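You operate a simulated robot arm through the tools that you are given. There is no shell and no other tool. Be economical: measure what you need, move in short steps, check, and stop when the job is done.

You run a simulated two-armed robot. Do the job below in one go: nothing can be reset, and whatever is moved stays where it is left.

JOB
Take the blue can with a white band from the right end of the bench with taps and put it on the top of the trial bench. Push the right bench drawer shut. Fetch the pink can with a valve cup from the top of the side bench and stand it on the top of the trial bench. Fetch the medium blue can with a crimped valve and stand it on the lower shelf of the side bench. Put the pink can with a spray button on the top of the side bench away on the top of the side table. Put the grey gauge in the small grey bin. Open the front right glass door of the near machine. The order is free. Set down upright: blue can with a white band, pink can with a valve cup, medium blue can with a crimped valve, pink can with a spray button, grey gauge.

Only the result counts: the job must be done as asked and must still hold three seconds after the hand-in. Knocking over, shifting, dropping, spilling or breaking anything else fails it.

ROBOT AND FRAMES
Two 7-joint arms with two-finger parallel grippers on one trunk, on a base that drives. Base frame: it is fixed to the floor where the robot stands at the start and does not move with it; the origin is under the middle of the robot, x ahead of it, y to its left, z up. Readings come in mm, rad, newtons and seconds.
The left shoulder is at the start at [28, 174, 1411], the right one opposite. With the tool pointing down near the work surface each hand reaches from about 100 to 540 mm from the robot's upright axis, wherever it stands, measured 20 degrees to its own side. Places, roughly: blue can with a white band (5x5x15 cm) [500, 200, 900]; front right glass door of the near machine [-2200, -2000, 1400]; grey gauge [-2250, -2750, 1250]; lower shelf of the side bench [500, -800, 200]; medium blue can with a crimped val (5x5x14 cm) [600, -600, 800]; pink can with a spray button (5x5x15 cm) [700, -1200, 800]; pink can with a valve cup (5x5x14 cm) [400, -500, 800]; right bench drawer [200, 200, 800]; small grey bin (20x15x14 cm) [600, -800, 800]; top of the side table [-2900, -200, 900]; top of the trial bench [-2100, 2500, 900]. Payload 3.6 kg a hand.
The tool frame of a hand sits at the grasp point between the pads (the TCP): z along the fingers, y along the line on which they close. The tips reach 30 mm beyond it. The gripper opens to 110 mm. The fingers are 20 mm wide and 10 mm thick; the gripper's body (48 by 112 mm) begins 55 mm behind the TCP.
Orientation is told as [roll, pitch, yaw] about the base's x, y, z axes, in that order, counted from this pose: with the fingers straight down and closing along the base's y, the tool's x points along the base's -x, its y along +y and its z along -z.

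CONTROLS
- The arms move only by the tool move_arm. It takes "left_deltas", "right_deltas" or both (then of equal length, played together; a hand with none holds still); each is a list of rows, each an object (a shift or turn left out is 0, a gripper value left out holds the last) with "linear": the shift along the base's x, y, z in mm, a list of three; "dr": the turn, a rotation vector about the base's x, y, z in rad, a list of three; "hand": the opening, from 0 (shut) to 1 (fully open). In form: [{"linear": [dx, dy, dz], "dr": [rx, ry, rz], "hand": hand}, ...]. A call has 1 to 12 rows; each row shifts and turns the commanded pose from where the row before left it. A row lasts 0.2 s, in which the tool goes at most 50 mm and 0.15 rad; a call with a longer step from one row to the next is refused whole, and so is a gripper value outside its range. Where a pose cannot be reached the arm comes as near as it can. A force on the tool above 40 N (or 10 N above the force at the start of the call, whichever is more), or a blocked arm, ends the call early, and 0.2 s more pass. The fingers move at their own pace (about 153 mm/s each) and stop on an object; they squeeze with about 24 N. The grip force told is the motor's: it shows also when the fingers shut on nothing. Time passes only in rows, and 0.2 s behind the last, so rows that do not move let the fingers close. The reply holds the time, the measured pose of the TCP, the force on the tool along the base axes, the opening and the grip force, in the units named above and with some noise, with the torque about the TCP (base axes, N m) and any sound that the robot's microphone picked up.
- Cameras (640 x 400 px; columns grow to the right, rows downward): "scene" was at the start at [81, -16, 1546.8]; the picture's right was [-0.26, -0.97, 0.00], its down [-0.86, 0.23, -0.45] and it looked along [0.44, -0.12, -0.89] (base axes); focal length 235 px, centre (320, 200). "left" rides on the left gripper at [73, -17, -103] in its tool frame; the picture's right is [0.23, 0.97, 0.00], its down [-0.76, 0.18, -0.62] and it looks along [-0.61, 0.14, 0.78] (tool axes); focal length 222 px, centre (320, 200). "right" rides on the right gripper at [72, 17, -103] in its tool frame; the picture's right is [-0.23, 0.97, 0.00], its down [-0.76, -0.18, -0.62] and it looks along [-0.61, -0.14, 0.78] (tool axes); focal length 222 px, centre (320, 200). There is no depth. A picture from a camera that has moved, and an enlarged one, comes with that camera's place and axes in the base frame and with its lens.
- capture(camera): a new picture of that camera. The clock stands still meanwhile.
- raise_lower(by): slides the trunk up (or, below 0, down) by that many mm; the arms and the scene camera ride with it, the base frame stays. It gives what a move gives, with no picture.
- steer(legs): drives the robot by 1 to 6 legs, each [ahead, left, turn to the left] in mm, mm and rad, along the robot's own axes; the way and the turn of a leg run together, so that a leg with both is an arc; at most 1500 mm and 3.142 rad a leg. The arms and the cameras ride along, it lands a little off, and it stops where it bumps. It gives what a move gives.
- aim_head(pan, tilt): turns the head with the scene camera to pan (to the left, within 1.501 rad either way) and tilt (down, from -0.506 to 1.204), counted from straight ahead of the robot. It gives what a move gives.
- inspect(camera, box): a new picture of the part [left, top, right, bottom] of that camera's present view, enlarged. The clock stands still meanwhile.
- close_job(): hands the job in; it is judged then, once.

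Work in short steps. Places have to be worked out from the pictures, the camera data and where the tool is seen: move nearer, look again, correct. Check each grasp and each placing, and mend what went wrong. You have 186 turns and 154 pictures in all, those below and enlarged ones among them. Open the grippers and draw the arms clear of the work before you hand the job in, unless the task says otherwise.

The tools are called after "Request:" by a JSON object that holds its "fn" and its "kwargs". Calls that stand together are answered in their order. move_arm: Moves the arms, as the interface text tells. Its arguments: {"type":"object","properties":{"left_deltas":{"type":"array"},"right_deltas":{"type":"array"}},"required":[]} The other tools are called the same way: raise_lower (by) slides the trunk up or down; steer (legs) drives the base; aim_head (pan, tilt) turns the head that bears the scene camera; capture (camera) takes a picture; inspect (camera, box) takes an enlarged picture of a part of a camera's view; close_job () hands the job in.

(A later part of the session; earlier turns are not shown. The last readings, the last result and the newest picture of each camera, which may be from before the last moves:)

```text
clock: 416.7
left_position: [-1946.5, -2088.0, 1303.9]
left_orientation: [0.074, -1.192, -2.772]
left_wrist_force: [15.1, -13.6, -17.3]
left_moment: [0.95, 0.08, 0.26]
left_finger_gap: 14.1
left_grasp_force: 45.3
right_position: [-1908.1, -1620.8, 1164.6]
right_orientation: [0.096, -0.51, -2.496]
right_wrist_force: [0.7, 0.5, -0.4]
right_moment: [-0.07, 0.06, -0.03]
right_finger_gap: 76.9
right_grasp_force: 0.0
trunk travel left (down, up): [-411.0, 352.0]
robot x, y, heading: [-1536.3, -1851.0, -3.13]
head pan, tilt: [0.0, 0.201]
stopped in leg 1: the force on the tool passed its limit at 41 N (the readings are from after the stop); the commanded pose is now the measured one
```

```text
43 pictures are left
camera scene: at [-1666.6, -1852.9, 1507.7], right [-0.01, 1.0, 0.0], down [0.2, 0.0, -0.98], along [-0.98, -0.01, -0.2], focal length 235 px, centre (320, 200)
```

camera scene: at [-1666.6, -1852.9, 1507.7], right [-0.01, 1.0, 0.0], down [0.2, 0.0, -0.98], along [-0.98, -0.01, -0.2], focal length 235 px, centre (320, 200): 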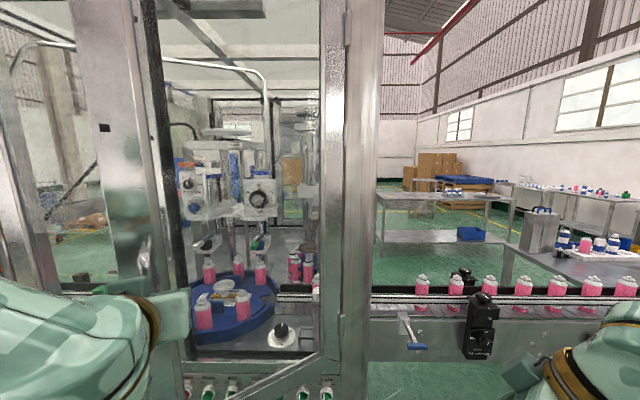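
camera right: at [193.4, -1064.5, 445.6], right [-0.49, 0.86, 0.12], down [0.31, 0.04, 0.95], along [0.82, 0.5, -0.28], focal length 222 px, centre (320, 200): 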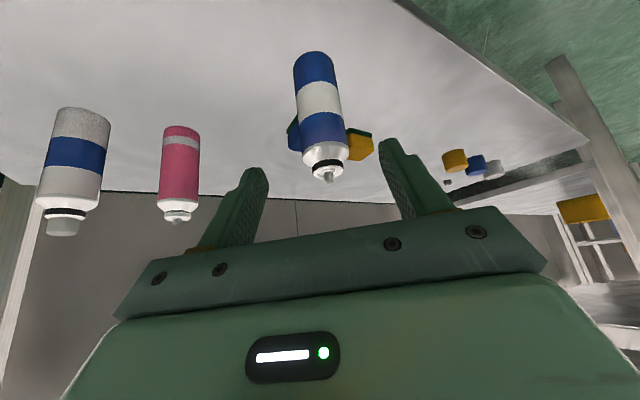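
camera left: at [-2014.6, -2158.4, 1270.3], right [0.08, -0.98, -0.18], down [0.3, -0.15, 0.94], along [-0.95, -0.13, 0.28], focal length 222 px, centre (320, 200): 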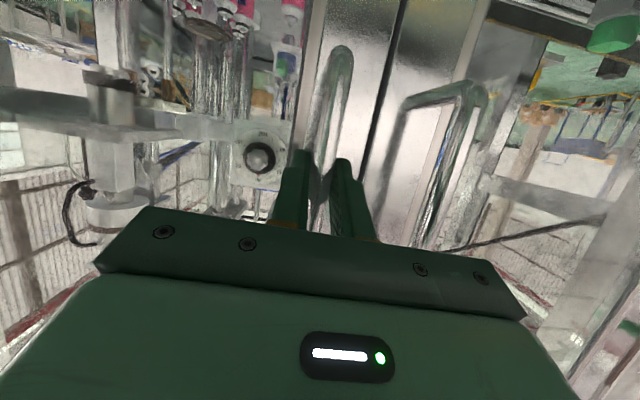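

Half open (~0.55 rad). I release the handle, retreat, and will hook behind the door's free edge to swing it further.

Request:
{"fn": "move_arm", "kwargs": {"left_deltas": [{"hand": 0.6}, {"hand": 0.6}, {"linear": [30, 12, 0]}, {"linear": [37, 14, 0]}, {"linear": [37, 14, 0]}, {"linear": [0, 0, 0], "hand": 0}]}}

Request:
{"fn": "steer", "kwargs": {"legs": [[-150, 0, 0], [0, 260, 0]]}}

Request:
{"fn": "move_arm", "kwargs": {"left_deltas": [{"dr": [0, 0, -0.14]}, {"dr": [0, 0, -0.14]}, {"dr": [0, 0, -0.14]}, {"dr": [0, 0, -0.14]}, {"dr": [0, 0, -0.14]}, {"dr": [0, 0, -0.14]}, {"dr": [0, 0, -0.14]}, {"dr": [0, 0, -0.14]}]}}

Request:
{"fn": "capture", "kwargs": {"camera": "scene"}}

```text
clock: 418.1
left_position: [-1908.1, -2041.0, 1345.8]
left_orientation: [0.072, -1.197, -2.778]
left_wrist_force: [-0.4, 0.1, -0.6]
left_moment: [-0.03, 0.01, -0.01]
left_finger_gap: 0.1
left_grasp_force: 24.0
left hand out of reach, approached as far as the arm can: row 3, 4, 5
right_position: [-1912.9, -1621.1, 1164.3]
right_orientation: [0.1, -0.506, -2.499]
right_wrist_force: [0.3, -0.5, 0.1]
right_moment: [0.0, -0.04, -0.01]
right_finger_gap: 77.0
right_grasp_force: 0.0
trunk travel left (down, up): [-411.0, 352.0]
robot x, y, heading: [-1537.9, -1855.6, -3.132]
head pan, tilt: [0.0, 0.201]
```

```text
clock: 420.9
left_position: [-1758.3, -2300.5, 1347.6]
left_orientation: [0.069, -1.196, -2.779]
left_wrist_force: [0.5, -0.1, 0.5]
left_moment: [0.01, -0.01, -0.02]
left_finger_gap: 0.0
left_grasp_force: 23.9
right_position: [-1761.3, -1881.0, 1164.8]
right_orientation: [0.097, -0.507, -2.501]
right_wrist_force: [-0.1, -0.1, -0.3]
right_moment: [0.04, -0.02, -0.02]
right_finger_gap: 77.0
right_grasp_force: 0.1
trunk travel left (down, up): [-411.0, 352.0]
robot x, y, heading: [-1386.6, -2113.9, -3.127]
head pan, tilt: [0.0, 0.201]
```

```text
clock: 422.7
left_position: [-1791.8, -2282.9, 1372.6]
left_orientation: [0.066, -1.199, 2.385]
left_wrist_force: [1.0, 0.1, 0.4]
left_moment: [0.0, 0.02, -0.02]
left_finger_gap: 0.0
left_grasp_force: 23.4
left hand out of reach, approached as far as the arm can: row 1, 2, 3, 4
right_position: [-1761.0, -1880.9, 1164.5]
right_orientation: [0.099, -0.506, -2.504]
right_wrist_force: [0.4, 0.2, 0.4]
right_moment: [0.04, -0.01, -0.01]
right_finger_gap: 76.9
right_grasp_force: 0.0
trunk travel left (down, up): [-411.0, 352.0]
robot x, y, heading: [-1385.5, -2109.6, -3.128]
head pan, tilt: [0.0, 0.201]
```

```text
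42 pictures are left
camera scene: at [-1521.5, -2111.8, 1507.5], right [-0.01, 1.0, 0.0], down [0.2, 0.0, -0.98], along [-0.98, -0.01, -0.2], focal length 235 px, centre (320, 200)
```

scene: 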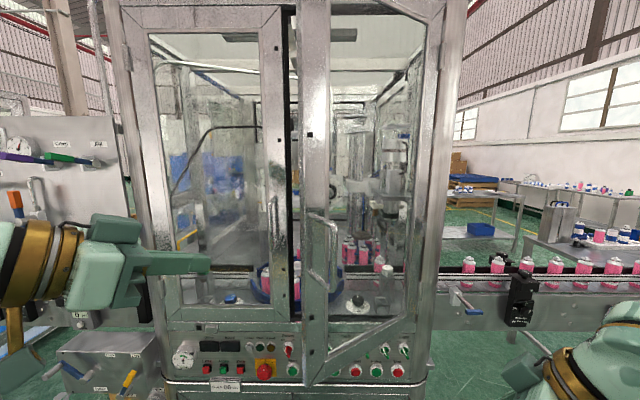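

The door's free edge is at ≈[−1975,−2165]. I'll straddle that edge with the open gripper (above the handle, z≈1430), pointing along the door plane.

Request:
{"fn": "move_arm", "kwargs": {"left_deltas": [{"linear": [0, 5, 30], "dr": [0, 0, -0.13], "hand": 1}, {"linear": [0, 5, 28], "dr": [0, 0, -0.1]}, {"linear": [0, 0, 0]}]}}

Request:
{"fn": "steer", "kwargs": {"legs": [[110, 0, -0.015]]}}

Request:
{"fn": "capture", "kwargs": {"camera": "left"}}

Request:
{"fn": "capture", "kwargs": {"camera": "scene"}}

```text
clock: 423.5
left_position: [-1785.1, -2259.1, 1419.7]
left_orientation: [0.082, -1.198, 2.173]
left_wrist_force: [1.6, -0.2, 0.1]
left_moment: [-0.04, -0.03, 0.01]
left_finger_gap: 110.0
left_grasp_force: 0.1
left hand out of reach, approached as far as the arm can: row 2
right_position: [-1759.3, -1880.4, 1165.8]
right_orientation: [0.098, -0.51, -2.501]
right_wrist_force: [0.3, 0.2, 0.5]
right_moment: [-0.03, 0.0, 0.01]
right_finger_gap: 77.1
right_grasp_force: 0.0
trunk travel left (down, up): [-411.0, 352.0]
robot x, y, heading: [-1386.8, -2112.6, -3.132]
head pan, tilt: [0.0, 0.201]
```

```text
clock: 424.7
left_position: [-1900.9, -2254.0, 1419.2]
left_orientation: [0.077, -1.197, 2.161]
left_wrist_force: [-0.9, -0.3, 1.1]
left_moment: [-0.01, 0.02, 0.02]
left_finger_gap: 110.0
left_grasp_force: 0.1
right_position: [-1868.9, -1874.1, 1165.2]
right_orientation: [0.1, -0.505, -2.517]
right_wrist_force: [-0.3, 1.0, -0.6]
right_moment: [-0.01, -0.04, 0.04]
right_finger_gap: 76.9
right_grasp_force: 0.0
trunk travel left (down, up): [-411.0, 352.0]
robot x, y, heading: [-1498.9, -2110.2, 3.134]
head pan, tilt: [0.0, 0.201]
```

```text
41 pictures are left
camera left: at [-1811.2, -2339.7, 1388.0], right [-0.72, -0.67, -0.18], down [0.07, -0.33, 0.94], along [-0.69, 0.67, 0.28], focal length 222 px, centre (320, 200)
```

left: 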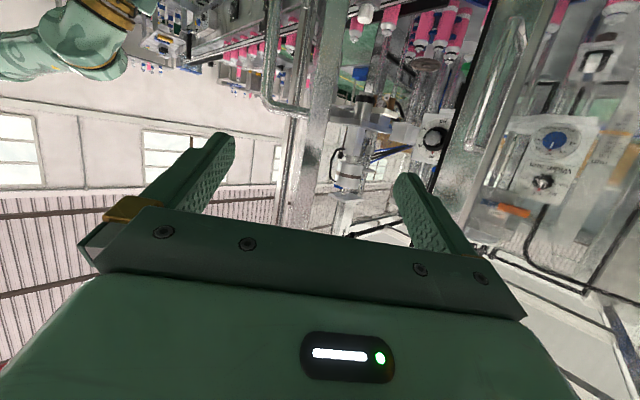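

```text
40 pictures are left
camera scene: at [-1632.9, -2109.3, 1507.5], right [0.01, 1.0, 0.0], down [0.2, 0.0, -0.98], along [-0.98, 0.01, -0.2], focal length 235 px, centre (320, 200)
```

scene: 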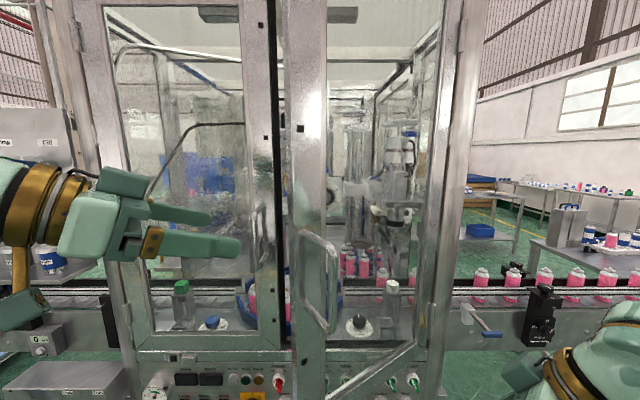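

The door edge is straight ahead between the open fingers. I advance ~120 mm along the door plane to straddle it.

Request:
{"fn": "move_arm", "kwargs": {"left_deltas": [{"linear": [-17, 26, 0]}, {"linear": [-17, 26, 0]}, {"linear": [-17, 26, 0]}, {"linear": [-14, 22, 0]}, {"linear": [0, 0, 0]}]}}

Request:
{"fn": "capture", "kwargs": {"camera": "left"}}

```text
clock: 425.9
left_position: [-1964.4, -2154.2, 1417.9]
left_orientation: [0.078, -1.198, 2.161]
left_wrist_force: [0.5, -0.3, 0.5]
left_moment: [0.01, -0.01, -0.03]
left_finger_gap: 109.7
left_grasp_force: 0.0
right_position: [-1868.3, -1874.2, 1165.3]
right_orientation: [0.098, -0.506, -2.517]
right_wrist_force: [0.1, -0.4, -1.0]
right_moment: [-0.02, 0.01, 0.01]
right_finger_gap: 77.0
right_grasp_force: 0.1
trunk travel left (down, up): [-411.0, 352.0]
robot x, y, heading: [-1494.7, -2109.2, 3.137]
head pan, tilt: [0.0, 0.201]
```

```text
39 pictures are left
camera left: at [-1876.0, -2241.3, 1387.8], right [-0.72, -0.67, -0.18], down [0.07, -0.33, 0.94], along [-0.69, 0.67, 0.29], focal length 222 px, centre (320, 200)
```

left: 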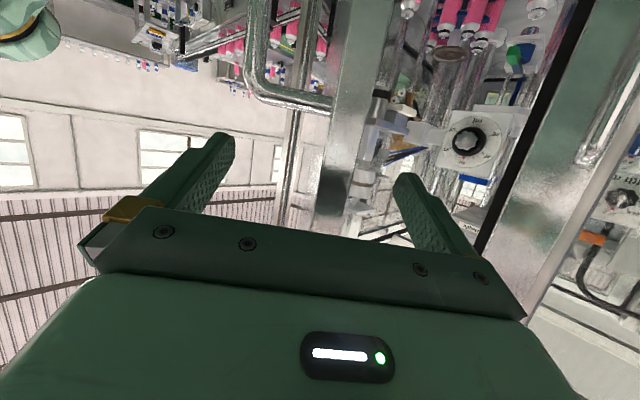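

Request:
{"fn": "move_arm", "kwargs": {"left_deltas": [{"linear": [-10, 15, 0]}, {"hand": 0.2}, {"hand": 0.2}, {"hand": 0.1}, {"hand": 0.1}]}}

Request:
{"fn": "capture", "kwargs": {"camera": "left"}}

```text
clock: 427.1
left_position: [-1972.8, -2136.7, 1419.4]
left_orientation: [0.075, -1.195, 2.163]
left_wrist_force: [5.1, 0.9, -3.3]
left_moment: [1.27, -1.05, -1.75]
left_finger_gap: 24.3
left_grasp_force: 45.0
right_position: [-1868.1, -1873.6, 1165.0]
right_orientation: [0.097, -0.507, -2.519]
right_wrist_force: [-0.2, -1.2, -0.9]
right_moment: [-0.02, 0.03, -0.01]
right_finger_gap: 76.9
right_grasp_force: 0.0
trunk travel left (down, up): [-411.0, 352.0]
robot x, y, heading: [-1494.9, -2110.7, 3.135]
head pan, tilt: [0.0, 0.201]
```

```text
38 pictures are left
camera left: at [-1884.8, -2223.8, 1387.3], right [-0.72, -0.67, -0.18], down [0.07, -0.33, 0.94], along [-0.69, 0.67, 0.28], focal length 222 px, centre (320, 200)
```

left: 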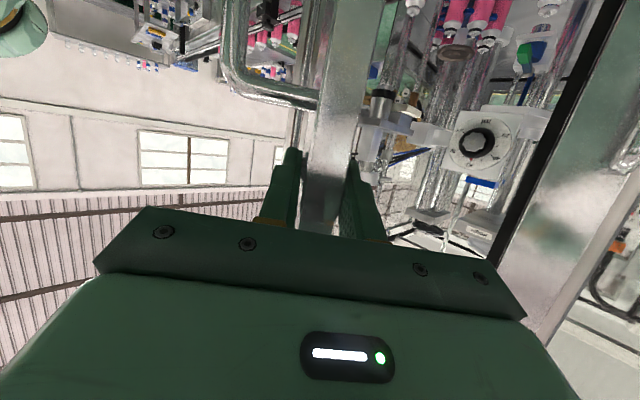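

The door stile is gripped (24 mm). I rotate the whole robot rigidly about the hinge in small arcs, carrying the door open.

Request:
{"fn": "steer", "kwargs": {"legs": [[-44, -106, 0.15], [-44, -106, 0.15], [-44, -106, 0.15]]}}

```text
clock: 430.0
left_position: [-1851.3, -2007.5, 1418.1]
left_orientation: [0.077, -1.201, 2.615]
left_wrist_force: [17.8, -7.0, -10.7]
left_moment: [1.57, -0.05, -1.52]
left_finger_gap: 23.9
left_grasp_force: 45.3
right_position: [-1871.8, -1723.0, 1165.6]
right_orientation: [0.093, -0.507, -2.061]
right_wrist_force: [0.2, -0.2, -0.1]
right_moment: [-0.03, -0.02, -0.02]
right_finger_gap: 77.1
right_grasp_force: 0.1
trunk travel left (down, up): [-411.0, 352.0]
robot x, y, heading: [-1440.0, -1773.8, -2.699]
head pan, tilt: [0.0, 0.201]
```

Request:
{"fn": "steer", "kwargs": {"legs": [[-44, -108, 0.15], [-44, -108, 0.15]]}}

Request:
{"fn": "capture", "kwargs": {"camera": "scene"}}

```text
clock: 432.0
left_position: [-1811.1, -1888.2, 1420.6]
left_orientation: [0.075, -1.202, 2.915]
left_wrist_force: [29.2, -3.6, -7.3]
left_moment: [1.71, 1.5, -1.2]
left_finger_gap: 23.8
left_grasp_force: 44.6
right_position: [-1915.2, -1621.9, 1167.1]
right_orientation: [0.093, -0.507, -1.759]
right_wrist_force: [-0.2, -0.5, -0.2]
right_moment: [0.0, 0.02, 0.0]
right_finger_gap: 77.2
right_grasp_force: 0.0
trunk travel left (down, up): [-411.0, 352.0]
robot x, y, heading: [-1488.8, -1540.1, -2.394]
head pan, tilt: [0.0, 0.201]
```

```text
37 pictures are left
camera scene: at [-1579.9, -1632.7, 1507.9], right [-0.68, 0.73, 0.0], down [0.14, 0.14, -0.98], along [-0.72, -0.67, -0.2], focal length 235 px, centre (320, 200)
```

scene: 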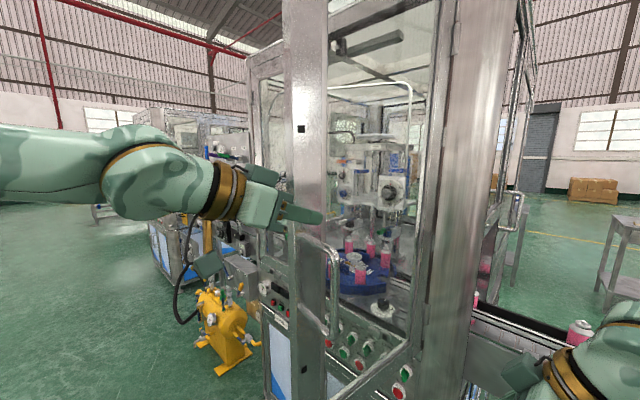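

Door is open ~1.3 rad. I open the gripper, withdraw from the edge, and drive to view the gauge board.

Request:
{"fn": "move_arm", "kwargs": {"left_deltas": [{"hand": 1}, {"hand": 1}, {"hand": 1}]}}

Request:
{"fn": "steer", "kwargs": {"legs": [[-86, 128, 0], [-250, 200, 0], [0, 0, -0.748], [0, 600, 0]]}}

Request:
{"fn": "aim_head", "kwargs": {"pan": 0.2, "tilt": 0.3}}

Request:
{"fn": "capture", "kwargs": {"camera": "scene"}}

```text
clock: 432.8
left_position: [-1819.0, -1888.6, 1418.0]
left_orientation: [0.075, -1.197, 2.918]
left_wrist_force: [0.0, -0.2, 0.0]
left_moment: [0.01, -0.01, 0.02]
left_finger_gap: 109.9
left_grasp_force: 0.1
right_position: [-1922.4, -1620.8, 1163.7]
right_orientation: [0.101, -0.507, -1.762]
right_wrist_force: [0.4, -0.1, -0.6]
right_moment: [0.01, -0.01, 0.01]
right_finger_gap: 76.8
right_grasp_force: 0.0
trunk travel left (down, up): [-411.0, 352.0]
robot x, y, heading: [-1486.7, -1540.4, -2.395]
head pan, tilt: [0.0, 0.201]
```

```text
clock: 440.9
left_position: [-1486.0, -2193.6, 1418.2]
left_orientation: [0.076, -1.198, 2.191]
left_wrist_force: [0.0, -0.7, -0.1]
left_moment: [0.0, -0.02, 0.01]
left_finger_gap: 110.1
left_grasp_force: 0.0
right_position: [-1385.6, -1928.5, 1164.3]
right_orientation: [0.099, -0.507, -2.49]
right_wrist_force: [0.8, -0.5, 0.0]
right_moment: [0.07, -0.03, -0.01]
right_finger_gap: 77.0
right_grasp_force: 0.0
trunk travel left (down, up): [-411.0, 352.0]
robot x, y, heading: [-1008.3, -2152.7, -3.124]
head pan, tilt: [0.0, 0.201]
```

```text
clock: 441.7
left_position: [-1484.5, -2195.1, 1417.6]
left_orientation: [0.073, -1.197, 2.19]
left_wrist_force: [-0.6, 0.6, -0.1]
left_moment: [0.01, 0.03, 0.01]
left_finger_gap: 110.0
left_grasp_force: 0.0
right_position: [-1386.1, -1928.0, 1165.9]
right_orientation: [0.098, -0.505, -2.489]
right_wrist_force: [-0.1, 0.0, 1.3]
right_moment: [0.02, -0.02, -0.01]
right_finger_gap: 76.8
right_grasp_force: 0.0
trunk travel left (down, up): [-411.0, 352.0]
robot x, y, heading: [-1008.7, -2153.1, -3.122]
head pan, tilt: [0.201, 0.3]
```

```text
36 pictures are left
camera scene: at [-1141.1, -2175.3, 1498.3], right [-0.22, 0.98, 0.0], down [0.29, 0.06, -0.96], along [-0.93, -0.21, -0.3], focal length 235 px, centre (320, 200)
```

scene: 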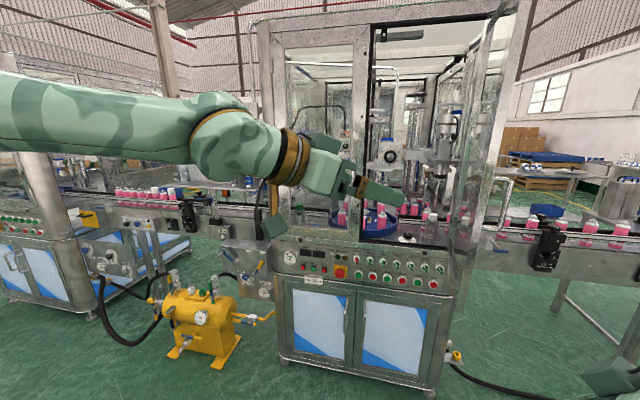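

Door stays open. I shift left to view the tool board with the gauge.

Request:
{"fn": "steer", "kwargs": {"legs": [[100, 620, -0.02]]}}

Request:
{"fn": "aim_head", "kwargs": {"pan": -0.05, "tilt": 0.25}}

Request:
{"fn": "inspect", "kwargs": {"camera": "scene", "box": [150, 100, 470, 330]}}

```text
clock: 445.2
left_position: [-1576.8, -2817.8, 1419.4]
left_orientation: [0.074, -1.199, 2.182]
left_wrist_force: [0.2, 0.3, -0.7]
left_moment: [0.0, 0.0, -0.03]
left_finger_gap: 110.0
left_grasp_force: 0.1
right_position: [-1475.6, -2552.8, 1164.4]
right_orientation: [0.098, -0.506, -2.499]
right_wrist_force: [0.3, 0.6, 0.7]
right_moment: [0.01, 0.0, 0.03]
right_finger_gap: 76.9
right_grasp_force: 0.0
trunk travel left (down, up): [-411.0, 352.0]
robot x, y, heading: [-1096.0, -2781.6, -3.134]
head pan, tilt: [0.201, 0.3]
```

```text
clock: 446.0
left_position: [-1577.8, -2817.5, 1418.5]
left_orientation: [0.075, -1.196, 2.181]
left_wrist_force: [0.1, -0.2, 0.8]
left_moment: [0.05, -0.01, 0.0]
left_finger_gap: 110.1
left_grasp_force: 0.1
right_position: [-1475.6, -2551.6, 1165.9]
right_orientation: [0.098, -0.505, -2.499]
right_wrist_force: [-0.6, 0.4, 0.3]
right_moment: [0.01, -0.02, 0.01]
right_finger_gap: 77.1
right_grasp_force: 0.0
trunk travel left (down, up): [-411.0, 352.0]
robot x, y, heading: [-1098.7, -2784.7, -3.13]
head pan, tilt: [-0.051, 0.25]
```

```text
1.74 times, centred on (310, 215) of scene
camera zoom: at [-1234.0, -2778.7, 1503.0], right [0.04, 1.0, 0.0], down [0.25, -0.01, -0.97], along [-0.97, 0.04, -0.25], focal length 409 px, centre (337, 174)
```

zoom: 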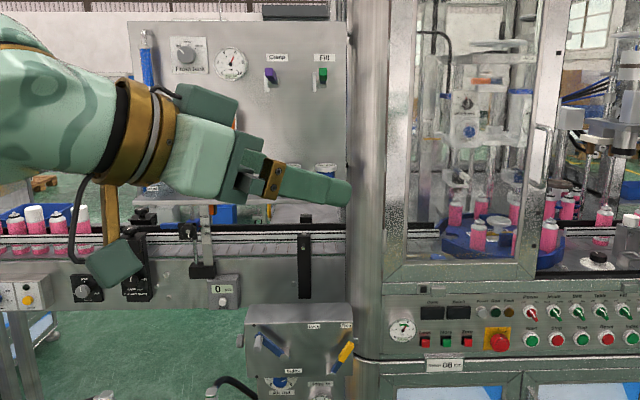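

The left arm hides the board; I move it aside and look again.

Request:
{"fn": "move_arm", "kwargs": {"left_deltas": [{"linear": [10, -35, -30]}, {"linear": [10, -35, -30]}, {"linear": [10, -35, -30]}, {"linear": [10, -35, -30]}, {"linear": [10, -35, -30]}, {"linear": [10, -35, -30]}, {"linear": [10, -35, -30]}, {"linear": [10, -35, -30]}]}}

Request:
{"fn": "inspect", "kwargs": {"camera": "scene", "box": [190, 100, 350, 230]}}

```text
clock: 447.8
left_position: [-1496.0, -3100.2, 1180.2]
left_orientation: [0.072, -1.199, 2.182]
left_wrist_force: [-0.4, -0.4, 0.6]
left_moment: [0.01, 0.02, 0.0]
left_finger_gap: 110.2
left_grasp_force: 0.0
left hand out of reach, approached as far as the arm can: row 4
right_position: [-1474.8, -2553.6, 1165.8]
right_orientation: [0.098, -0.506, -2.498]
right_wrist_force: [0.6, 0.4, 0.8]
right_moment: [0.02, 0.01, 0.0]
right_finger_gap: 77.2
right_grasp_force: 0.0
trunk travel left (down, up): [-411.0, 352.0]
robot x, y, heading: [-1097.8, -2786.8, -3.128]
head pan, tilt: [-0.051, 0.25]
```

```text
3.08 times, centred on (270, 165) of scene
camera zoom: at [-1234.0, -2781.0, 1503.0], right [0.04, 1.0, 0.0], down [0.25, -0.01, -0.97], along [-0.97, 0.04, -0.25], focal length 724 px, centre (474, 308)
```

zoom: 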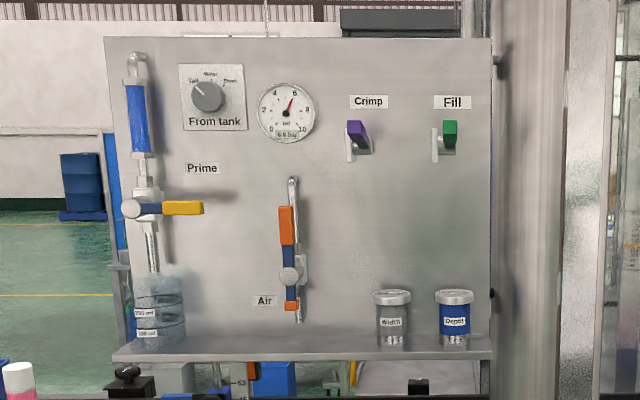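

The "Width" cup is the grey gauge, at ≈[−2255,−2855], z 1187–1268, beside the blue "Depth" gauge. I reorient the right hand (yaw ahead, pitch −0.35) and tuck the left arm.

Request:
{"fn": "move_arm", "kwargs": {"right_deltas": [{"linear": [-5, -24, 40], "dr": [0.017, 0, -0.135]}, {"linear": [-5, -24, 40], "dr": [0.017, 0, -0.135]}, {"linear": [-5, -24, 40], "dr": [0.017, 0, -0.135]}, {"linear": [-5, -24, 40], "dr": [0.017, 0, -0.135]}, {"linear": [-5, -24, 40], "dr": [0.017, 0, -0.135]}, {"linear": [0, 0, 10], "dr": [0, -0.14, 0]}], "left_deltas": [{"linear": [35, 20, 0]}, {"linear": [35, 20, 0]}, {"linear": [35, 20, 0]}, {"linear": [35, 20, 0]}, {"linear": [30, 0, 0]}, {"linear": [0, 0, 0]}]}}

```text
clock: 449.2
left_position: [-1384.8, -3081.1, 1156.5]
left_orientation: [0.073, -1.2, 2.181]
left_wrist_force: [-0.3, 0.2, 0.2]
left_moment: [0.02, -0.01, 0.02]
left_finger_gap: 109.8
left_grasp_force: 0.0
left hand out of reach, approached as far as the arm can: row 3, 4, 5
right_position: [-1500.3, -2673.8, 1374.4]
right_orientation: [0.01, -0.338, -3.133]
right_wrist_force: [-0.7, 0.6, 0.7]
right_moment: [-0.03, 0.02, -0.02]
right_finger_gap: 76.9
right_grasp_force: 0.1
trunk travel left (down, up): [-411.0, 352.0]
robot x, y, heading: [-1099.7, -2781.5, -3.128]
head pan, tilt: [-0.051, 0.25]
```

Request:
{"fn": "steer", "kwargs": {"legs": [[0, 180, 0], [620, 0, 0]]}}

Request:
{"fn": "capture", "kwargs": {"camera": "right"}}

```text
clock: 453.7
left_position: [-1986.9, -3267.4, 1156.2]
left_orientation: [0.073, -1.2, 2.186]
left_wrist_force: [0.0, -0.9, -0.6]
left_moment: [-0.02, -0.01, -0.03]
left_finger_gap: 109.7
left_grasp_force: 0.0
right_position: [-2102.8, -2861.4, 1374.1]
right_orientation: [0.011, -0.34, -3.129]
right_wrist_force: [0.2, -0.2, -0.2]
right_moment: [-0.02, 0.0, -0.02]
right_finger_gap: 76.7
right_grasp_force: 0.1
trunk travel left (down, up): [-411.0, 352.0]
robot x, y, heading: [-1700.9, -2966.4, -3.129]
head pan, tilt: [-0.051, 0.25]
```

```text
33 pictures are left
camera right: at [-1998.4, -2875.9, 1448.6], right [-0.2, -0.98, 0.08], down [-0.51, 0.18, 0.84], along [-0.84, 0.12, -0.54], focal length 222 px, centre (320, 200)
```

right: 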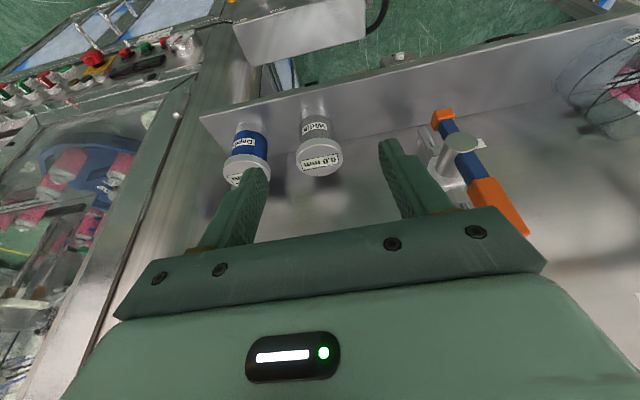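

Grey gauge top at ≈[−2177,−2855,1279]; gap to the blue one is 34 mm. I narrow the opening to 66 mm and approach low to avoid the board levers.

Request:
{"fn": "move_arm", "kwargs": {"right_deltas": [{"linear": [0, 6, -28], "hand": 0.6}, {"linear": [0, 0, -28]}, {"linear": [-25, 0, 0]}, {"linear": [-25, 0, 0]}, {"linear": [0, 0, 0]}]}}

Request:
{"fn": "capture", "kwargs": {"camera": "right"}}

```text
clock: 455.1
left_position: [-1969.6, -3260.4, 1161.1]
left_orientation: [0.113, -1.205, 2.146]
left_wrist_force: [-0.5, 0.0, -0.1]
left_moment: [0.01, 0.01, 0.04]
left_finger_gap: 109.8
left_grasp_force: 0.1
right_position: [-2128.4, -2853.0, 1323.1]
right_orientation: [0.003, -0.356, -3.104]
right_wrist_force: [-0.4, -0.1, 0.3]
right_moment: [-0.01, 0.01, 0.05]
right_finger_gap: 66.0
right_grasp_force: 0.1
trunk travel left (down, up): [-411.0, 352.0]
robot x, y, heading: [-1704.3, -2966.5, -3.13]
head pan, tilt: [-0.051, 0.25]
stopped in row 5 (right hand): the arm was blocked; the commanded pose is now the measured one
```

```text
32 pictures are left
camera right: at [-2022.0, -2865.8, 1395.7], right [-0.18, -0.98, 0.08], down [-0.5, 0.16, 0.85], along [-0.85, 0.11, -0.52], focal length 222 px, centre (320, 200)
```

right: 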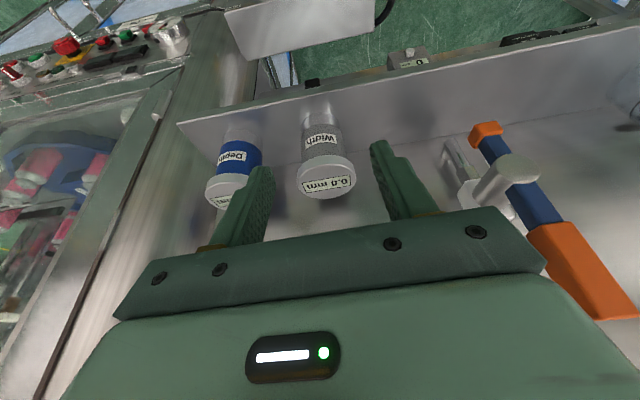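

The arm reported blocked; I check what is touching with the scene camera.

Request:
{"fn": "aim_head", "kwargs": {"pan": 0.0, "tilt": 0.45}}

Request:
{"fn": "capture", "kwargs": {"camera": "scene"}}

```text
clock: 455.8
left_position: [-1968.2, -3263.1, 1161.4]
left_orientation: [0.118, -1.204, 2.143]
left_wrist_force: [0.7, 0.1, 0.2]
left_moment: [0.03, -0.03, -0.01]
left_finger_gap: 110.0
left_grasp_force: 0.0
right_position: [-2128.9, -2853.3, 1324.1]
right_orientation: [0.006, -0.357, -3.106]
right_wrist_force: [0.7, 0.0, 0.8]
right_moment: [0.0, 0.01, -0.02]
right_finger_gap: 66.0
right_grasp_force: 0.0
trunk travel left (down, up): [-411.0, 352.0]
robot x, y, heading: [-1698.4, -2966.9, -3.13]
head pan, tilt: [0.0, 0.45]
```

```text
31 pictures are left
camera scene: at [-1812.5, -2963.9, 1486.5], right [-0.01, 1.0, 0.0], down [0.42, 0.0, -0.91], along [-0.91, -0.01, -0.42], focal length 235 px, centre (320, 200)
```

scene: 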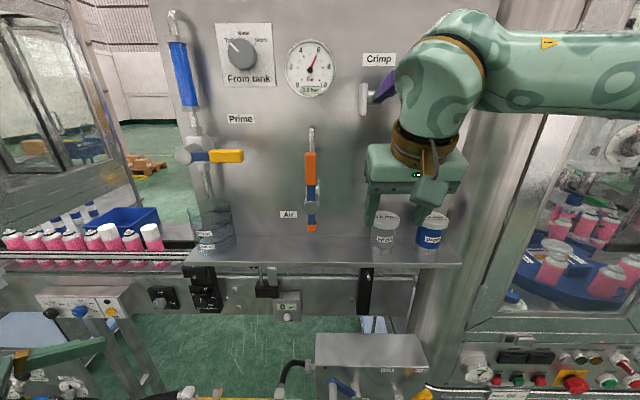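

The wrist ball met the "Crimp" lever. I back off, lower, and pitch the hand to −0.8 so the wrist stays below and in front of the levers, then slide in horizontally.

Request:
{"fn": "move_arm", "kwargs": {"right_deltas": [{"linear": [35, 0, 0]}, {"linear": [30, 0, -30]}, {"linear": [0, 0, -28], "dr": [0, 0.115, 0]}, {"dr": [0, 0.115, 0]}, {"dr": [0, 0.115, 0]}, {"dr": [0, 0.11, 0]}, {"linear": [0, 0, 0]}]}}

Request:
{"fn": "capture", "kwargs": {"camera": "right"}}

```text
clock: 457.4
left_position: [-1984.7, -3266.6, 1156.1]
left_orientation: [0.073, -1.199, 2.183]
left_wrist_force: [0.9, 0.1, -0.2]
left_moment: [-0.01, 0.0, 0.07]
left_finger_gap: 110.0
left_grasp_force: 0.0
right_position: [-2083.1, -2857.4, 1257.4]
right_orientation: [-0.016, -0.795, -3.102]
right_wrist_force: [0.2, 0.4, 0.2]
right_moment: [0.04, 0.04, 0.01]
right_finger_gap: 65.8
right_grasp_force: 0.0
trunk travel left (down, up): [-411.0, 352.0]
robot x, y, heading: [-1703.7, -2965.5, -3.132]
head pan, tilt: [0.0, 0.45]
```

```text
30 pictures are left
camera right: at [-1957.1, -2870.5, 1279.6], right [-0.13, -0.98, 0.15], down [-0.09, 0.16, 0.98], along [-0.99, 0.12, -0.11], focal length 222 px, centre (320, 200)
```

right: 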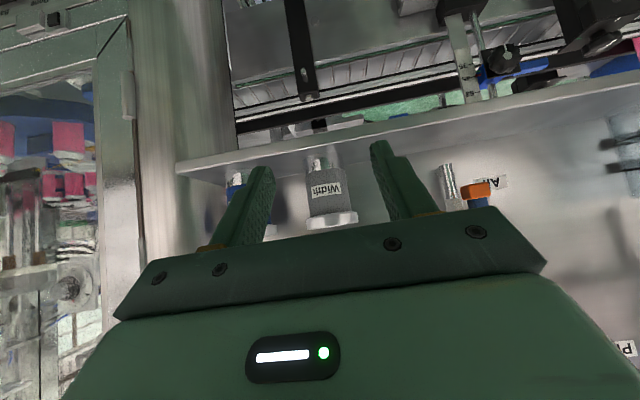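

Aligned within 5 mm. I slide in 94 mm and close.

Request:
{"fn": "move_arm", "kwargs": {"right_deltas": [{"linear": [-20, 5, 7]}, {"linear": [-26, 0, 0]}, {"linear": [-26, 0, 0]}, {"linear": [-22, 0, 0]}, {"linear": [0, 0, 0]}, {"hand": 0}, {"hand": 0}, {"hand": 0}]}}

Request:
{"fn": "capture", "kwargs": {"camera": "right"}}

```text
clock: 459.2
left_position: [-1984.8, -3267.3, 1156.3]
left_orientation: [0.072, -1.199, 2.187]
left_wrist_force: [0.2, 0.4, 0.5]
left_moment: [-0.01, -0.02, 0.02]
left_finger_gap: 110.3
left_grasp_force: 0.0
right_position: [-2178.9, -2852.5, 1264.2]
right_orientation: [-0.014, -0.795, -3.1]
right_wrist_force: [-0.2, -0.6, 1.5]
right_moment: [0.06, 0.04, 0.02]
right_finger_gap: 51.1
right_grasp_force: 24.1
trunk travel left (down, up): [-411.0, 352.0]
robot x, y, heading: [-1702.5, -2967.6, -3.133]
head pan, tilt: [0.0, 0.45]
```

```text
29 pictures are left
camera right: at [-2051.4, -2865.5, 1285.8], right [-0.13, -0.98, 0.15], down [-0.09, 0.16, 0.98], along [-0.99, 0.12, -0.11], focal length 222 px, centre (320, 200)
```

right: 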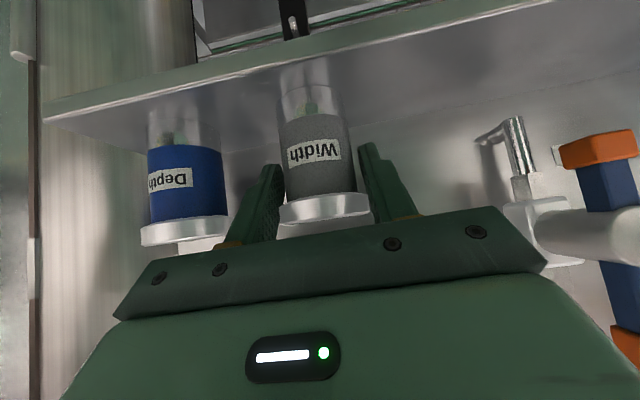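

Gauge gripped (gap 51). I lift 15 mm, back away, and carry it to the tap bench for an upright regrasp (the bin needs a vertical hand).

Request:
{"fn": "move_arm", "kwargs": {"right_deltas": [{"linear": [0, 0, 10]}, {"linear": [10, 0, 8]}, {"linear": [40, 0, 0]}, {"linear": [40, 0, 0]}]}}

Request:
{"fn": "steer", "kwargs": {"legs": [[-600, 0, 0], [0, 0, -2.55], [766, 737, 0], [766, 737, 0], [766, 737, 0]]}}

Request:
{"fn": "capture", "kwargs": {"camera": "right"}}

```text
clock: 460.2
left_position: [-1984.9, -3267.2, 1157.1]
left_orientation: [0.075, -1.199, 2.183]
left_wrist_force: [-0.9, 0.9, -0.4]
left_moment: [0.0, -0.05, 0.03]
left_finger_gap: 109.9
left_grasp_force: 0.1
right_position: [-2090.0, -2852.3, 1283.0]
right_orientation: [-0.017, -0.796, -3.104]
right_wrist_force: [0.2, -0.2, -2.5]
right_moment: [0.02, -0.01, -0.02]
right_finger_gap: 51.2
right_grasp_force: 23.7
trunk travel left (down, up): [-411.0, 352.0]
robot x, y, heading: [-1702.4, -2967.4, -3.131]
head pan, tilt: [0.0, 0.45]
```

```text
clock: 484.8
left_position: [-319.6, 544.9, 1156.4]
left_orientation: [0.073, -1.199, -0.405]
left_wrist_force: [-0.5, -0.1, 0.2]
left_moment: [0.01, -0.01, 0.01]
left_finger_gap: 110.2
left_grasp_force: 0.1
right_position: [-12.8, 245.0, 1283.1]
right_orientation: [-0.016, -0.794, 0.591]
right_wrist_force: [-0.7, 0.2, -1.5]
right_moment: [-0.01, 0.02, -0.03]
right_finger_gap: 51.0
right_grasp_force: 24.2
trunk travel left (down, up): [-411.0, 352.0]
robot x, y, heading: [-402.8, 141.3, 0.566]
head pan, tilt: [0.0, 0.45]
```

```text
28 pictures are left
camera right: at [-124.4, 192.9, 1303.3], right [-0.4, 0.9, 0.15], down [0.17, -0.09, 0.98], along [0.9, 0.42, -0.11], focal length 222 px, centre (320, 200)
```

right: 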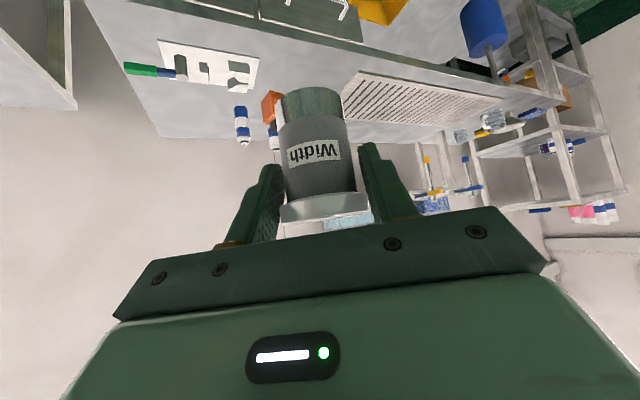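

Request:
{"fn": "steer", "kwargs": {"legs": [[0, 0, 0.03], [305, -205, 0]]}}

Request:
{"fn": "move_arm", "kwargs": {"right_deltas": [{"linear": [30, -14, -20]}, {"linear": [30, -14, -20]}, {"linear": [30, -14, -25]}, {"linear": [30, -14, -25]}, {"linear": [25, -10, -38]}, {"linear": [20, -8, -42]}, {"linear": [0, 0, -45]}, {"linear": [0, 0, -45]}, {"linear": [0, 0, 0]}]}}

```text
clock: 487.5
left_position: [35.7, 550.2, 1156.6]
left_orientation: [0.071, -1.199, -0.373]
left_wrist_force: [-0.4, -0.1, -0.9]
left_moment: [0.05, 0.0, 0.0]
left_finger_gap: 109.8
left_grasp_force: 0.0
right_position: [352.7, 263.2, 1282.6]
right_orientation: [-0.015, -0.793, 0.626]
right_wrist_force: [0.3, -0.1, -1.6]
right_moment: [0.02, 0.02, 0.01]
right_finger_gap: 51.2
right_grasp_force: 24.2
trunk travel left (down, up): [-411.0, 352.0]
robot x, y, heading: [-33.2, 143.2, 0.599]
head pan, tilt: [0.0, 0.45]
```

```text
clock: 489.5
left_position: [33.3, 550.2, 1155.2]
left_orientation: [0.072, -1.199, -0.371]
left_wrist_force: [-0.5, -0.5, -0.3]
left_moment: [-0.01, 0.01, 0.01]
left_finger_gap: 109.8
left_grasp_force: 0.1
right_position: [515.7, 185.7, 1100.9]
right_orientation: [-0.015, -0.793, 0.626]
right_wrist_force: [-0.3, -0.4, -1.6]
right_moment: [0.01, -0.02, 0.02]
right_finger_gap: 51.0
right_grasp_force: 24.4
right hand out of reach, approached as far as the arm can: row 7, 8
trunk travel left (down, up): [-411.0, 352.0]
robot x, y, heading: [-33.6, 145.2, 0.597]
head pan, tilt: [0.0, 0.45]
```

Request:
{"fn": "raise_lower", "kwargs": {"by": -135}}

Request:
{"fn": "capture", "kwargs": {"camera": "right"}}

```text
clock: 491.2
left_position: [52.3, 562.8, 997.3]
left_orientation: [-0.118, -1.138, -0.197]
left_wrist_force: [-1.2, 1.1, 0.2]
left_moment: [0.03, 0.01, 0.0]
left_finger_gap: 109.9
left_grasp_force: 0.1
right_position: [524.0, 193.4, 936.3]
right_orientation: [-0.014, -0.728, 0.623]
right_wrist_force: [-0.6, -0.6, -1.3]
right_moment: [-0.05, -0.01, 0.03]
right_finger_gap: 50.9
right_grasp_force: 24.5
trunk travel left (down, up): [-276.0, 487.0]
robot x, y, heading: [-32.7, 145.2, 0.597]
head pan, tilt: [0.0, 0.45]
```

```text
27 pictures are left
camera right: at [417.0, 137.4, 966.6], right [-0.42, 0.89, 0.14], down [0.23, -0.05, 0.97], along [0.88, 0.44, -0.18], focal length 222 px, centre (320, 200)
```

right: 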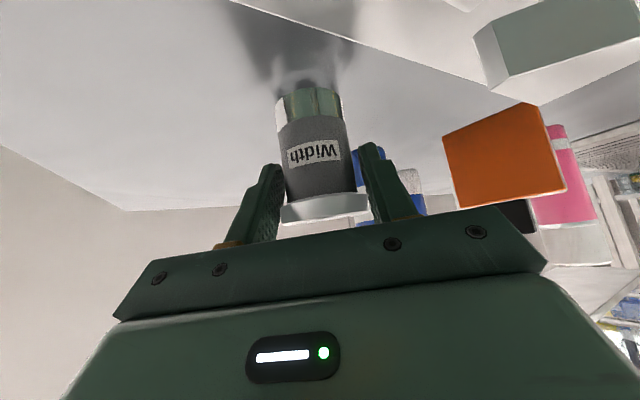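

Request:
{"fn": "move_arm", "kwargs": {"right_deltas": [{"linear": [0, 0, 12], "dr": [0.019, -0.026, 0]}, {"linear": [0, 0, 5], "dr": [0.019, -0.026, 0]}, {"linear": [0, 0, 0]}]}}

Request:
{"fn": "raise_lower", "kwargs": {"by": -12}}

```text
clock: 492.0
left_position: [51.2, 562.7, 997.0]
left_orientation: [-0.118, -1.137, -0.197]
left_wrist_force: [-0.2, 0.1, 0.4]
left_moment: [0.03, 0.01, 0.01]
left_finger_gap: 109.9
left_grasp_force: 0.2
right_position: [530.9, 184.3, 951.4]
right_orientation: [-0.012, -0.759, 0.623]
right_wrist_force: [0.5, -0.1, -1.7]
right_moment: [0.01, -0.01, 0.02]
right_finger_gap: 51.0
right_grasp_force: 24.2
right hand out of reach, approached as far as the arm can: row 1, 2
trunk travel left (down, up): [-276.0, 487.0]
robot x, y, heading: [-38.4, 145.8, 0.6]
head pan, tilt: [0.0, 0.45]
```

```text
clock: 492.6
left_position: [51.2, 563.8, 983.9]
left_orientation: [-0.124, -1.139, -0.195]
left_wrist_force: [-0.9, -0.4, 0.5]
left_moment: [-0.01, 0.01, 0.01]
left_finger_gap: 110.0
left_grasp_force: 0.1
right_position: [531.5, 184.7, 936.3]
right_orientation: [-0.011, -0.746, 0.621]
right_wrist_force: [-0.1, -0.1, -2.6]
right_moment: [0.03, 0.01, -0.02]
right_finger_gap: 51.0
right_grasp_force: 23.9
trunk travel left (down, up): [-264.0, 499.0]
robot x, y, heading: [-34.8, 144.6, 0.597]
head pan, tilt: [0.0, 0.45]
```

Request:
{"fn": "raise_lower", "kwargs": {"by": -8}}

Request:
{"fn": "raise_lower", "kwargs": {"by": -6}}

Request:
{"fn": "capture", "kwargs": {"camera": "right"}}

```text
clock: 493.1
left_position: [51.3, 565.4, 975.0]
left_orientation: [-0.126, -1.14, -0.194]
left_wrist_force: [-0.2, 1.1, -1.0]
left_moment: [-0.01, -0.04, -0.02]
left_finger_gap: 110.2
left_grasp_force: 0.0
right_position: [531.8, 185.7, 927.1]
right_orientation: [-0.009, -0.742, 0.622]
right_wrist_force: [-0.1, 0.8, 2.0]
right_moment: [0.09, -0.06, 0.02]
right_finger_gap: 48.8
right_grasp_force: 23.9
trunk travel left (down, up): [-256.0, 507.0]
robot x, y, heading: [-34.4, 145.2, 0.593]
head pan, tilt: [0.0, 0.45]
```

```text
clock: 493.7
left_position: [50.3, 565.9, 969.9]
left_orientation: [-0.127, -1.141, -0.195]
left_wrist_force: [-0.3, -0.5, 0.2]
left_moment: [0.03, 0.02, 0.0]
left_finger_gap: 109.9
left_grasp_force: 0.0
right_position: [533.4, 186.9, 922.4]
right_orientation: [-0.011, -0.745, 0.623]
right_wrist_force: [1.7, -0.7, 12.3]
right_moment: [0.21, -0.4, -0.05]
right_finger_gap: 41.8
right_grasp_force: 24.1
trunk travel left (down, up): [-250.0, 513.0]
robot x, y, heading: [-36.7, 144.8, 0.602]
head pan, tilt: [0.0, 0.45]
```

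```text
26 pictures are left
camera right: at [424.2, 129.1, 949.8], right [-0.43, 0.89, 0.15], down [0.21, -0.06, 0.98], along [0.88, 0.45, -0.16], focal length 222 px, centre (320, 200)
```

right: 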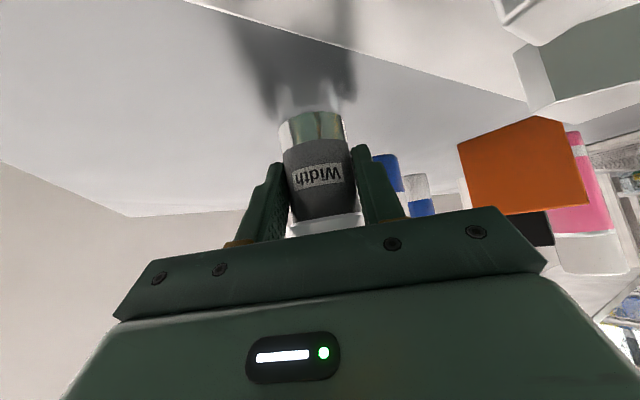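

Gauge stands on the bench (contact; fingers slid to its body). I release, retreat, and turn the hand to vertical with yaw 0.

Request:
{"fn": "move_arm", "kwargs": {"right_deltas": [{"hand": 0.7}, {"hand": 0.7}, {"hand": 0.7}, {"linear": [-13, -9, 17]}, {"linear": [-19, -14, 26]}, {"linear": [-19, -14, 26]}, {"linear": [0, 0, 45]}, {"linear": [0, 0, 45]}, {"linear": [0, 0, 0]}]}}

Request:
{"fn": "move_arm", "kwargs": {"right_deltas": [{"dr": [-0.086, 0.12, 0]}, {"dr": [-0.086, 0.12, 0]}, {"dr": [-0.086, 0.12, 0]}, {"dr": [-0.086, 0.12, 0]}, {"dr": [-0.088, 0.122, 0]}, {"dr": [0, 0, -0.125]}, {"dr": [0, 0, -0.125]}, {"dr": [0, 0, -0.125]}, {"dr": [0, 0, -0.125]}, {"dr": [0, 0, -0.12]}, {"linear": [10, 5, 0]}]}}

Request:
{"fn": "capture", "kwargs": {"camera": "right"}}

```text
clock: 495.7
left_position: [51.4, 565.6, 969.4]
left_orientation: [-0.128, -1.14, -0.194]
left_wrist_force: [0.2, 0.9, -0.4]
left_moment: [0.03, 0.0, 0.01]
left_finger_gap: 110.3
left_grasp_force: 0.0
right_position: [506.9, 157.5, 1080.6]
right_orientation: [-0.01, -0.739, 0.621]
right_wrist_force: [0.2, -0.1, -0.2]
right_moment: [0.0, 0.0, 0.01]
right_finger_gap: 76.9
right_grasp_force: 0.1
right hand out of reach, approached as far as the arm can: row 6
trunk travel left (down, up): [-250.0, 513.0]
robot x, y, heading: [-33.6, 145.3, 0.6]
head pan, tilt: [0.0, 0.45]
```

```text
clock: 498.1
left_position: [52.6, 566.4, 969.3]
left_orientation: [-0.127, -1.14, -0.194]
left_wrist_force: [0.6, 0.1, -1.5]
left_moment: [0.02, 0.0, 0.05]
left_finger_gap: 109.9
left_grasp_force: 0.1
right_position: [518.3, 163.9, 1080.9]
right_orientation: [-0.012, 0.002, 0.001]
right_wrist_force: [-0.2, 0.7, 0.2]
right_moment: [0.03, -0.01, 0.04]
right_finger_gap: 77.1
right_grasp_force: 0.1
trunk travel left (down, up): [-250.0, 513.0]
robot x, y, heading: [-33.2, 144.1, 0.6]
head pan, tilt: [0.0, 0.45]
```

```text
25 pictures are left
camera right: at [446.5, 181.6, 1184.8], right [0.23, 0.97, -0.01], down [0.76, -0.17, 0.63], along [0.61, -0.15, -0.78], focal length 222 px, centre (320, 200)
```

right: 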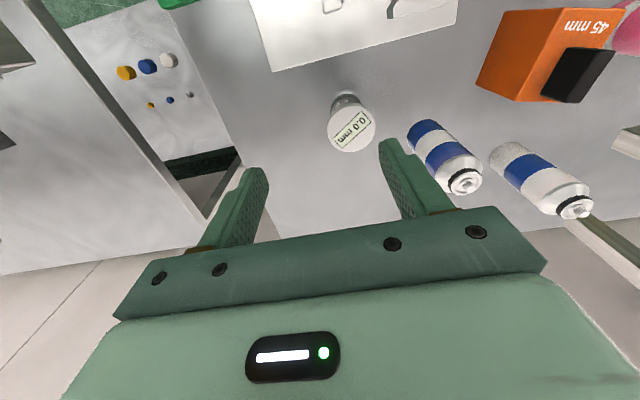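

Gauge upright at ≈[544,192]. I align, descend to z≈938, close on the lid and lift.

Request:
{"fn": "move_arm", "kwargs": {"right_deltas": [{"linear": [13, 14, -10]}, {"linear": [13, 14, -10]}, {"linear": [0, 0, -40]}, {"linear": [0, 0, 0]}]}}

Request:
{"fn": "capture", "kwargs": {"camera": "right"}}

```text
clock: 499.1
left_position: [50.8, 565.8, 969.6]
left_orientation: [-0.128, -1.141, -0.193]
left_wrist_force: [-0.2, -0.5, 0.2]
left_moment: [-0.03, -0.03, -0.04]
left_finger_gap: 110.0
left_grasp_force: 0.1
right_position: [543.5, 191.0, 1021.3]
right_orientation: [-0.012, -0.002, 0.004]
right_wrist_force: [-0.6, -0.5, -1.0]
right_moment: [0.01, -0.01, 0.0]
right_finger_gap: 77.0
right_grasp_force: 0.1
trunk travel left (down, up): [-250.0, 513.0]
robot x, y, heading: [-38.8, 148.1, 0.598]
head pan, tilt: [0.0, 0.45]
```

```text
24 pictures are left
camera right: at [472.6, 209.1, 1125.1], right [0.23, 0.97, -0.01], down [0.76, -0.17, 0.63], along [0.61, -0.15, -0.78], focal length 222 px, centre (320, 200)
```

right: 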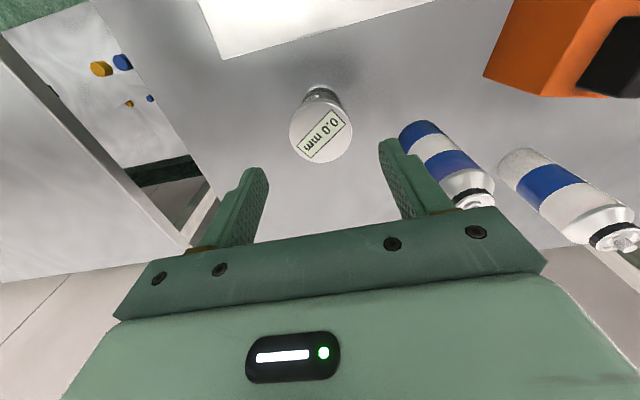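

Request:
{"fn": "move_arm", "kwargs": {"right_deltas": [{"linear": [-2, 1, -40]}, {"linear": [0, 0, -40]}, {"linear": [0, 0, 0]}, {"hand": 0}, {"hand": 0}, {"hand": 0}, {"linear": [0, 0, 30]}, {"linear": [0, 0, 45]}, {"linear": [0, 0, 45]}]}}

Request:
{"fn": "raise_lower", "kwargs": {"by": 150}}

Request:
{"fn": "capture", "kwargs": {"camera": "right"}}

```text
clock: 501.1
left_position: [52.1, 565.7, 969.7]
left_orientation: [-0.126, -1.142, -0.193]
left_wrist_force: [0.4, 0.5, 0.2]
left_moment: [-0.01, -0.02, -0.02]
left_finger_gap: 109.9
left_grasp_force: 0.1
right_position: [541.2, 190.8, 1059.8]
right_orientation: [-0.011, 0.0, 0.001]
right_wrist_force: [0.6, 0.2, -1.8]
right_moment: [-0.03, 0.0, 0.02]
right_finger_gap: 50.6
right_grasp_force: 23.8
trunk travel left (down, up): [-250.0, 513.0]
robot x, y, heading: [-34.8, 144.0, 0.598]
head pan, tilt: [0.0, 0.45]
```

```text
clock: 502.8
left_position: [52.5, 565.3, 1119.2]
left_orientation: [-0.128, -1.14, -0.193]
left_wrist_force: [-0.8, -0.6, -0.6]
left_moment: [0.04, -0.02, 0.0]
left_finger_gap: 110.0
left_grasp_force: 0.1
right_position: [542.2, 192.7, 1209.9]
right_orientation: [-0.012, 0.001, 0.003]
right_wrist_force: [-0.2, -0.1, -1.3]
right_moment: [-0.03, -0.01, 0.01]
right_finger_gap: 50.5
right_grasp_force: 24.1
trunk travel left (down, up): [-400.0, 363.0]
robot x, y, heading: [-36.4, 146.9, 0.599]
head pan, tilt: [0.0, 0.45]
```

```text
23 pictures are left
camera right: at [470.7, 211.1, 1313.4], right [0.23, 0.97, -0.01], down [0.76, -0.17, 0.63], along [0.61, -0.15, -0.78], focal length 222 px, centre (320, 200)
```

right: 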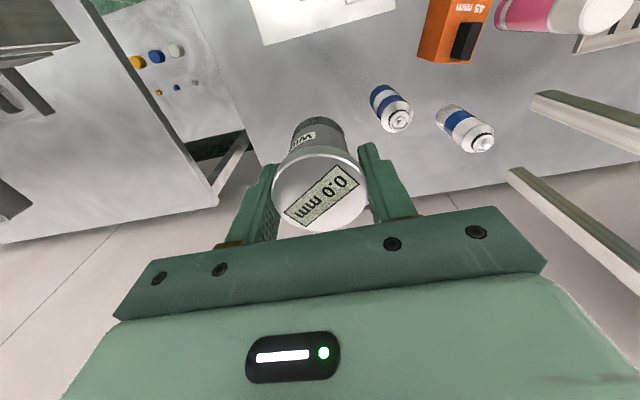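

Gauge held by the lid, vertical (base 63 mm below TCP). I drive to the bin side of the side bench.

Request:
{"fn": "steer", "kwargs": {"legs": [[-330, 226, 0], [-587, -859, 0], [355, -242, 0]]}}

Request:
{"fn": "capture", "kwargs": {"camera": "right"}}

Request:
{"fn": "aim_head", "kwargs": {"pan": -0.55, "tilt": 0.9}}

Request:
{"fn": "capture", "kwargs": {"camera": "scene"}}

```text
clock: 512.4
left_position: [76.5, -455.7, 1119.0]
left_orientation: [-0.126, -1.141, -0.188]
left_wrist_force: [-0.7, 0.3, 0.7]
left_moment: [-0.02, -0.04, -0.01]
left_finger_gap: 110.0
left_grasp_force: 0.0
right_position: [568.7, -828.1, 1210.4]
right_orientation: [-0.009, 0.0, 0.007]
right_wrist_force: [0.1, 0.8, -2.4]
right_moment: [-0.01, 0.0, -0.03]
right_finger_gap: 50.5
right_grasp_force: 24.3
trunk travel left (down, up): [-400.0, 363.0]
robot x, y, heading: [-10.5, -880.7, 0.609]
head pan, tilt: [0.0, 0.45]
```

```text
22 pictures are left
camera right: at [497.4, -809.9, 1313.8], right [0.22, 0.98, -0.01], down [0.76, -0.17, 0.63], along [0.61, -0.15, -0.78], focal length 222 px, centre (320, 200)
```

right: 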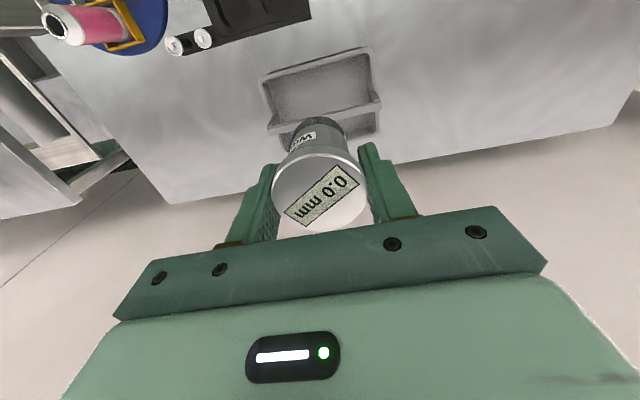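

```text
clock: 513.4
left_position: [76.4, -457.9, 1118.8]
left_orientation: [-0.128, -1.141, -0.189]
left_wrist_force: [0.5, 0.0, -1.1]
left_moment: [-0.01, 0.0, 0.03]
left_finger_gap: 109.9
left_grasp_force: 0.1
right_position: [568.7, -827.8, 1211.0]
right_orientation: [-0.009, 0.001, 0.006]
right_wrist_force: [-0.7, 0.2, -1.9]
right_moment: [-0.01, -0.01, 0.0]
right_finger_gap: 50.5
right_grasp_force: 24.2
trunk travel left (down, up): [-400.0, 363.0]
robot x, y, heading: [-5.0, -875.4, 0.602]
head pan, tilt: [-0.55, 0.901]
```

```text
21 pictures are left
camera scene: at [103.3, -848.8, 1434.9], right [0.05, -1.0, 0.0], down [-0.78, -0.04, -0.62], along [0.62, 0.03, -0.78], focal length 235 px, centre (320, 200)
```

scene: 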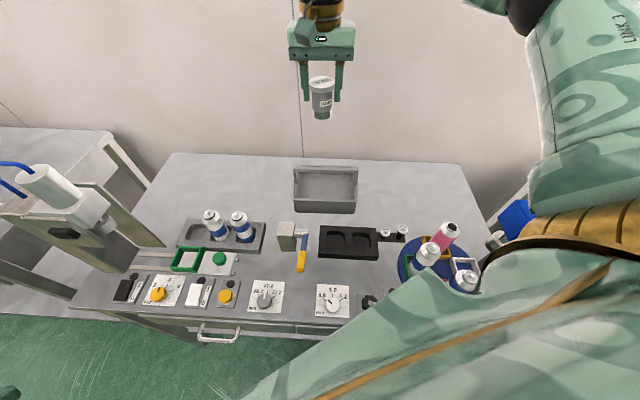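

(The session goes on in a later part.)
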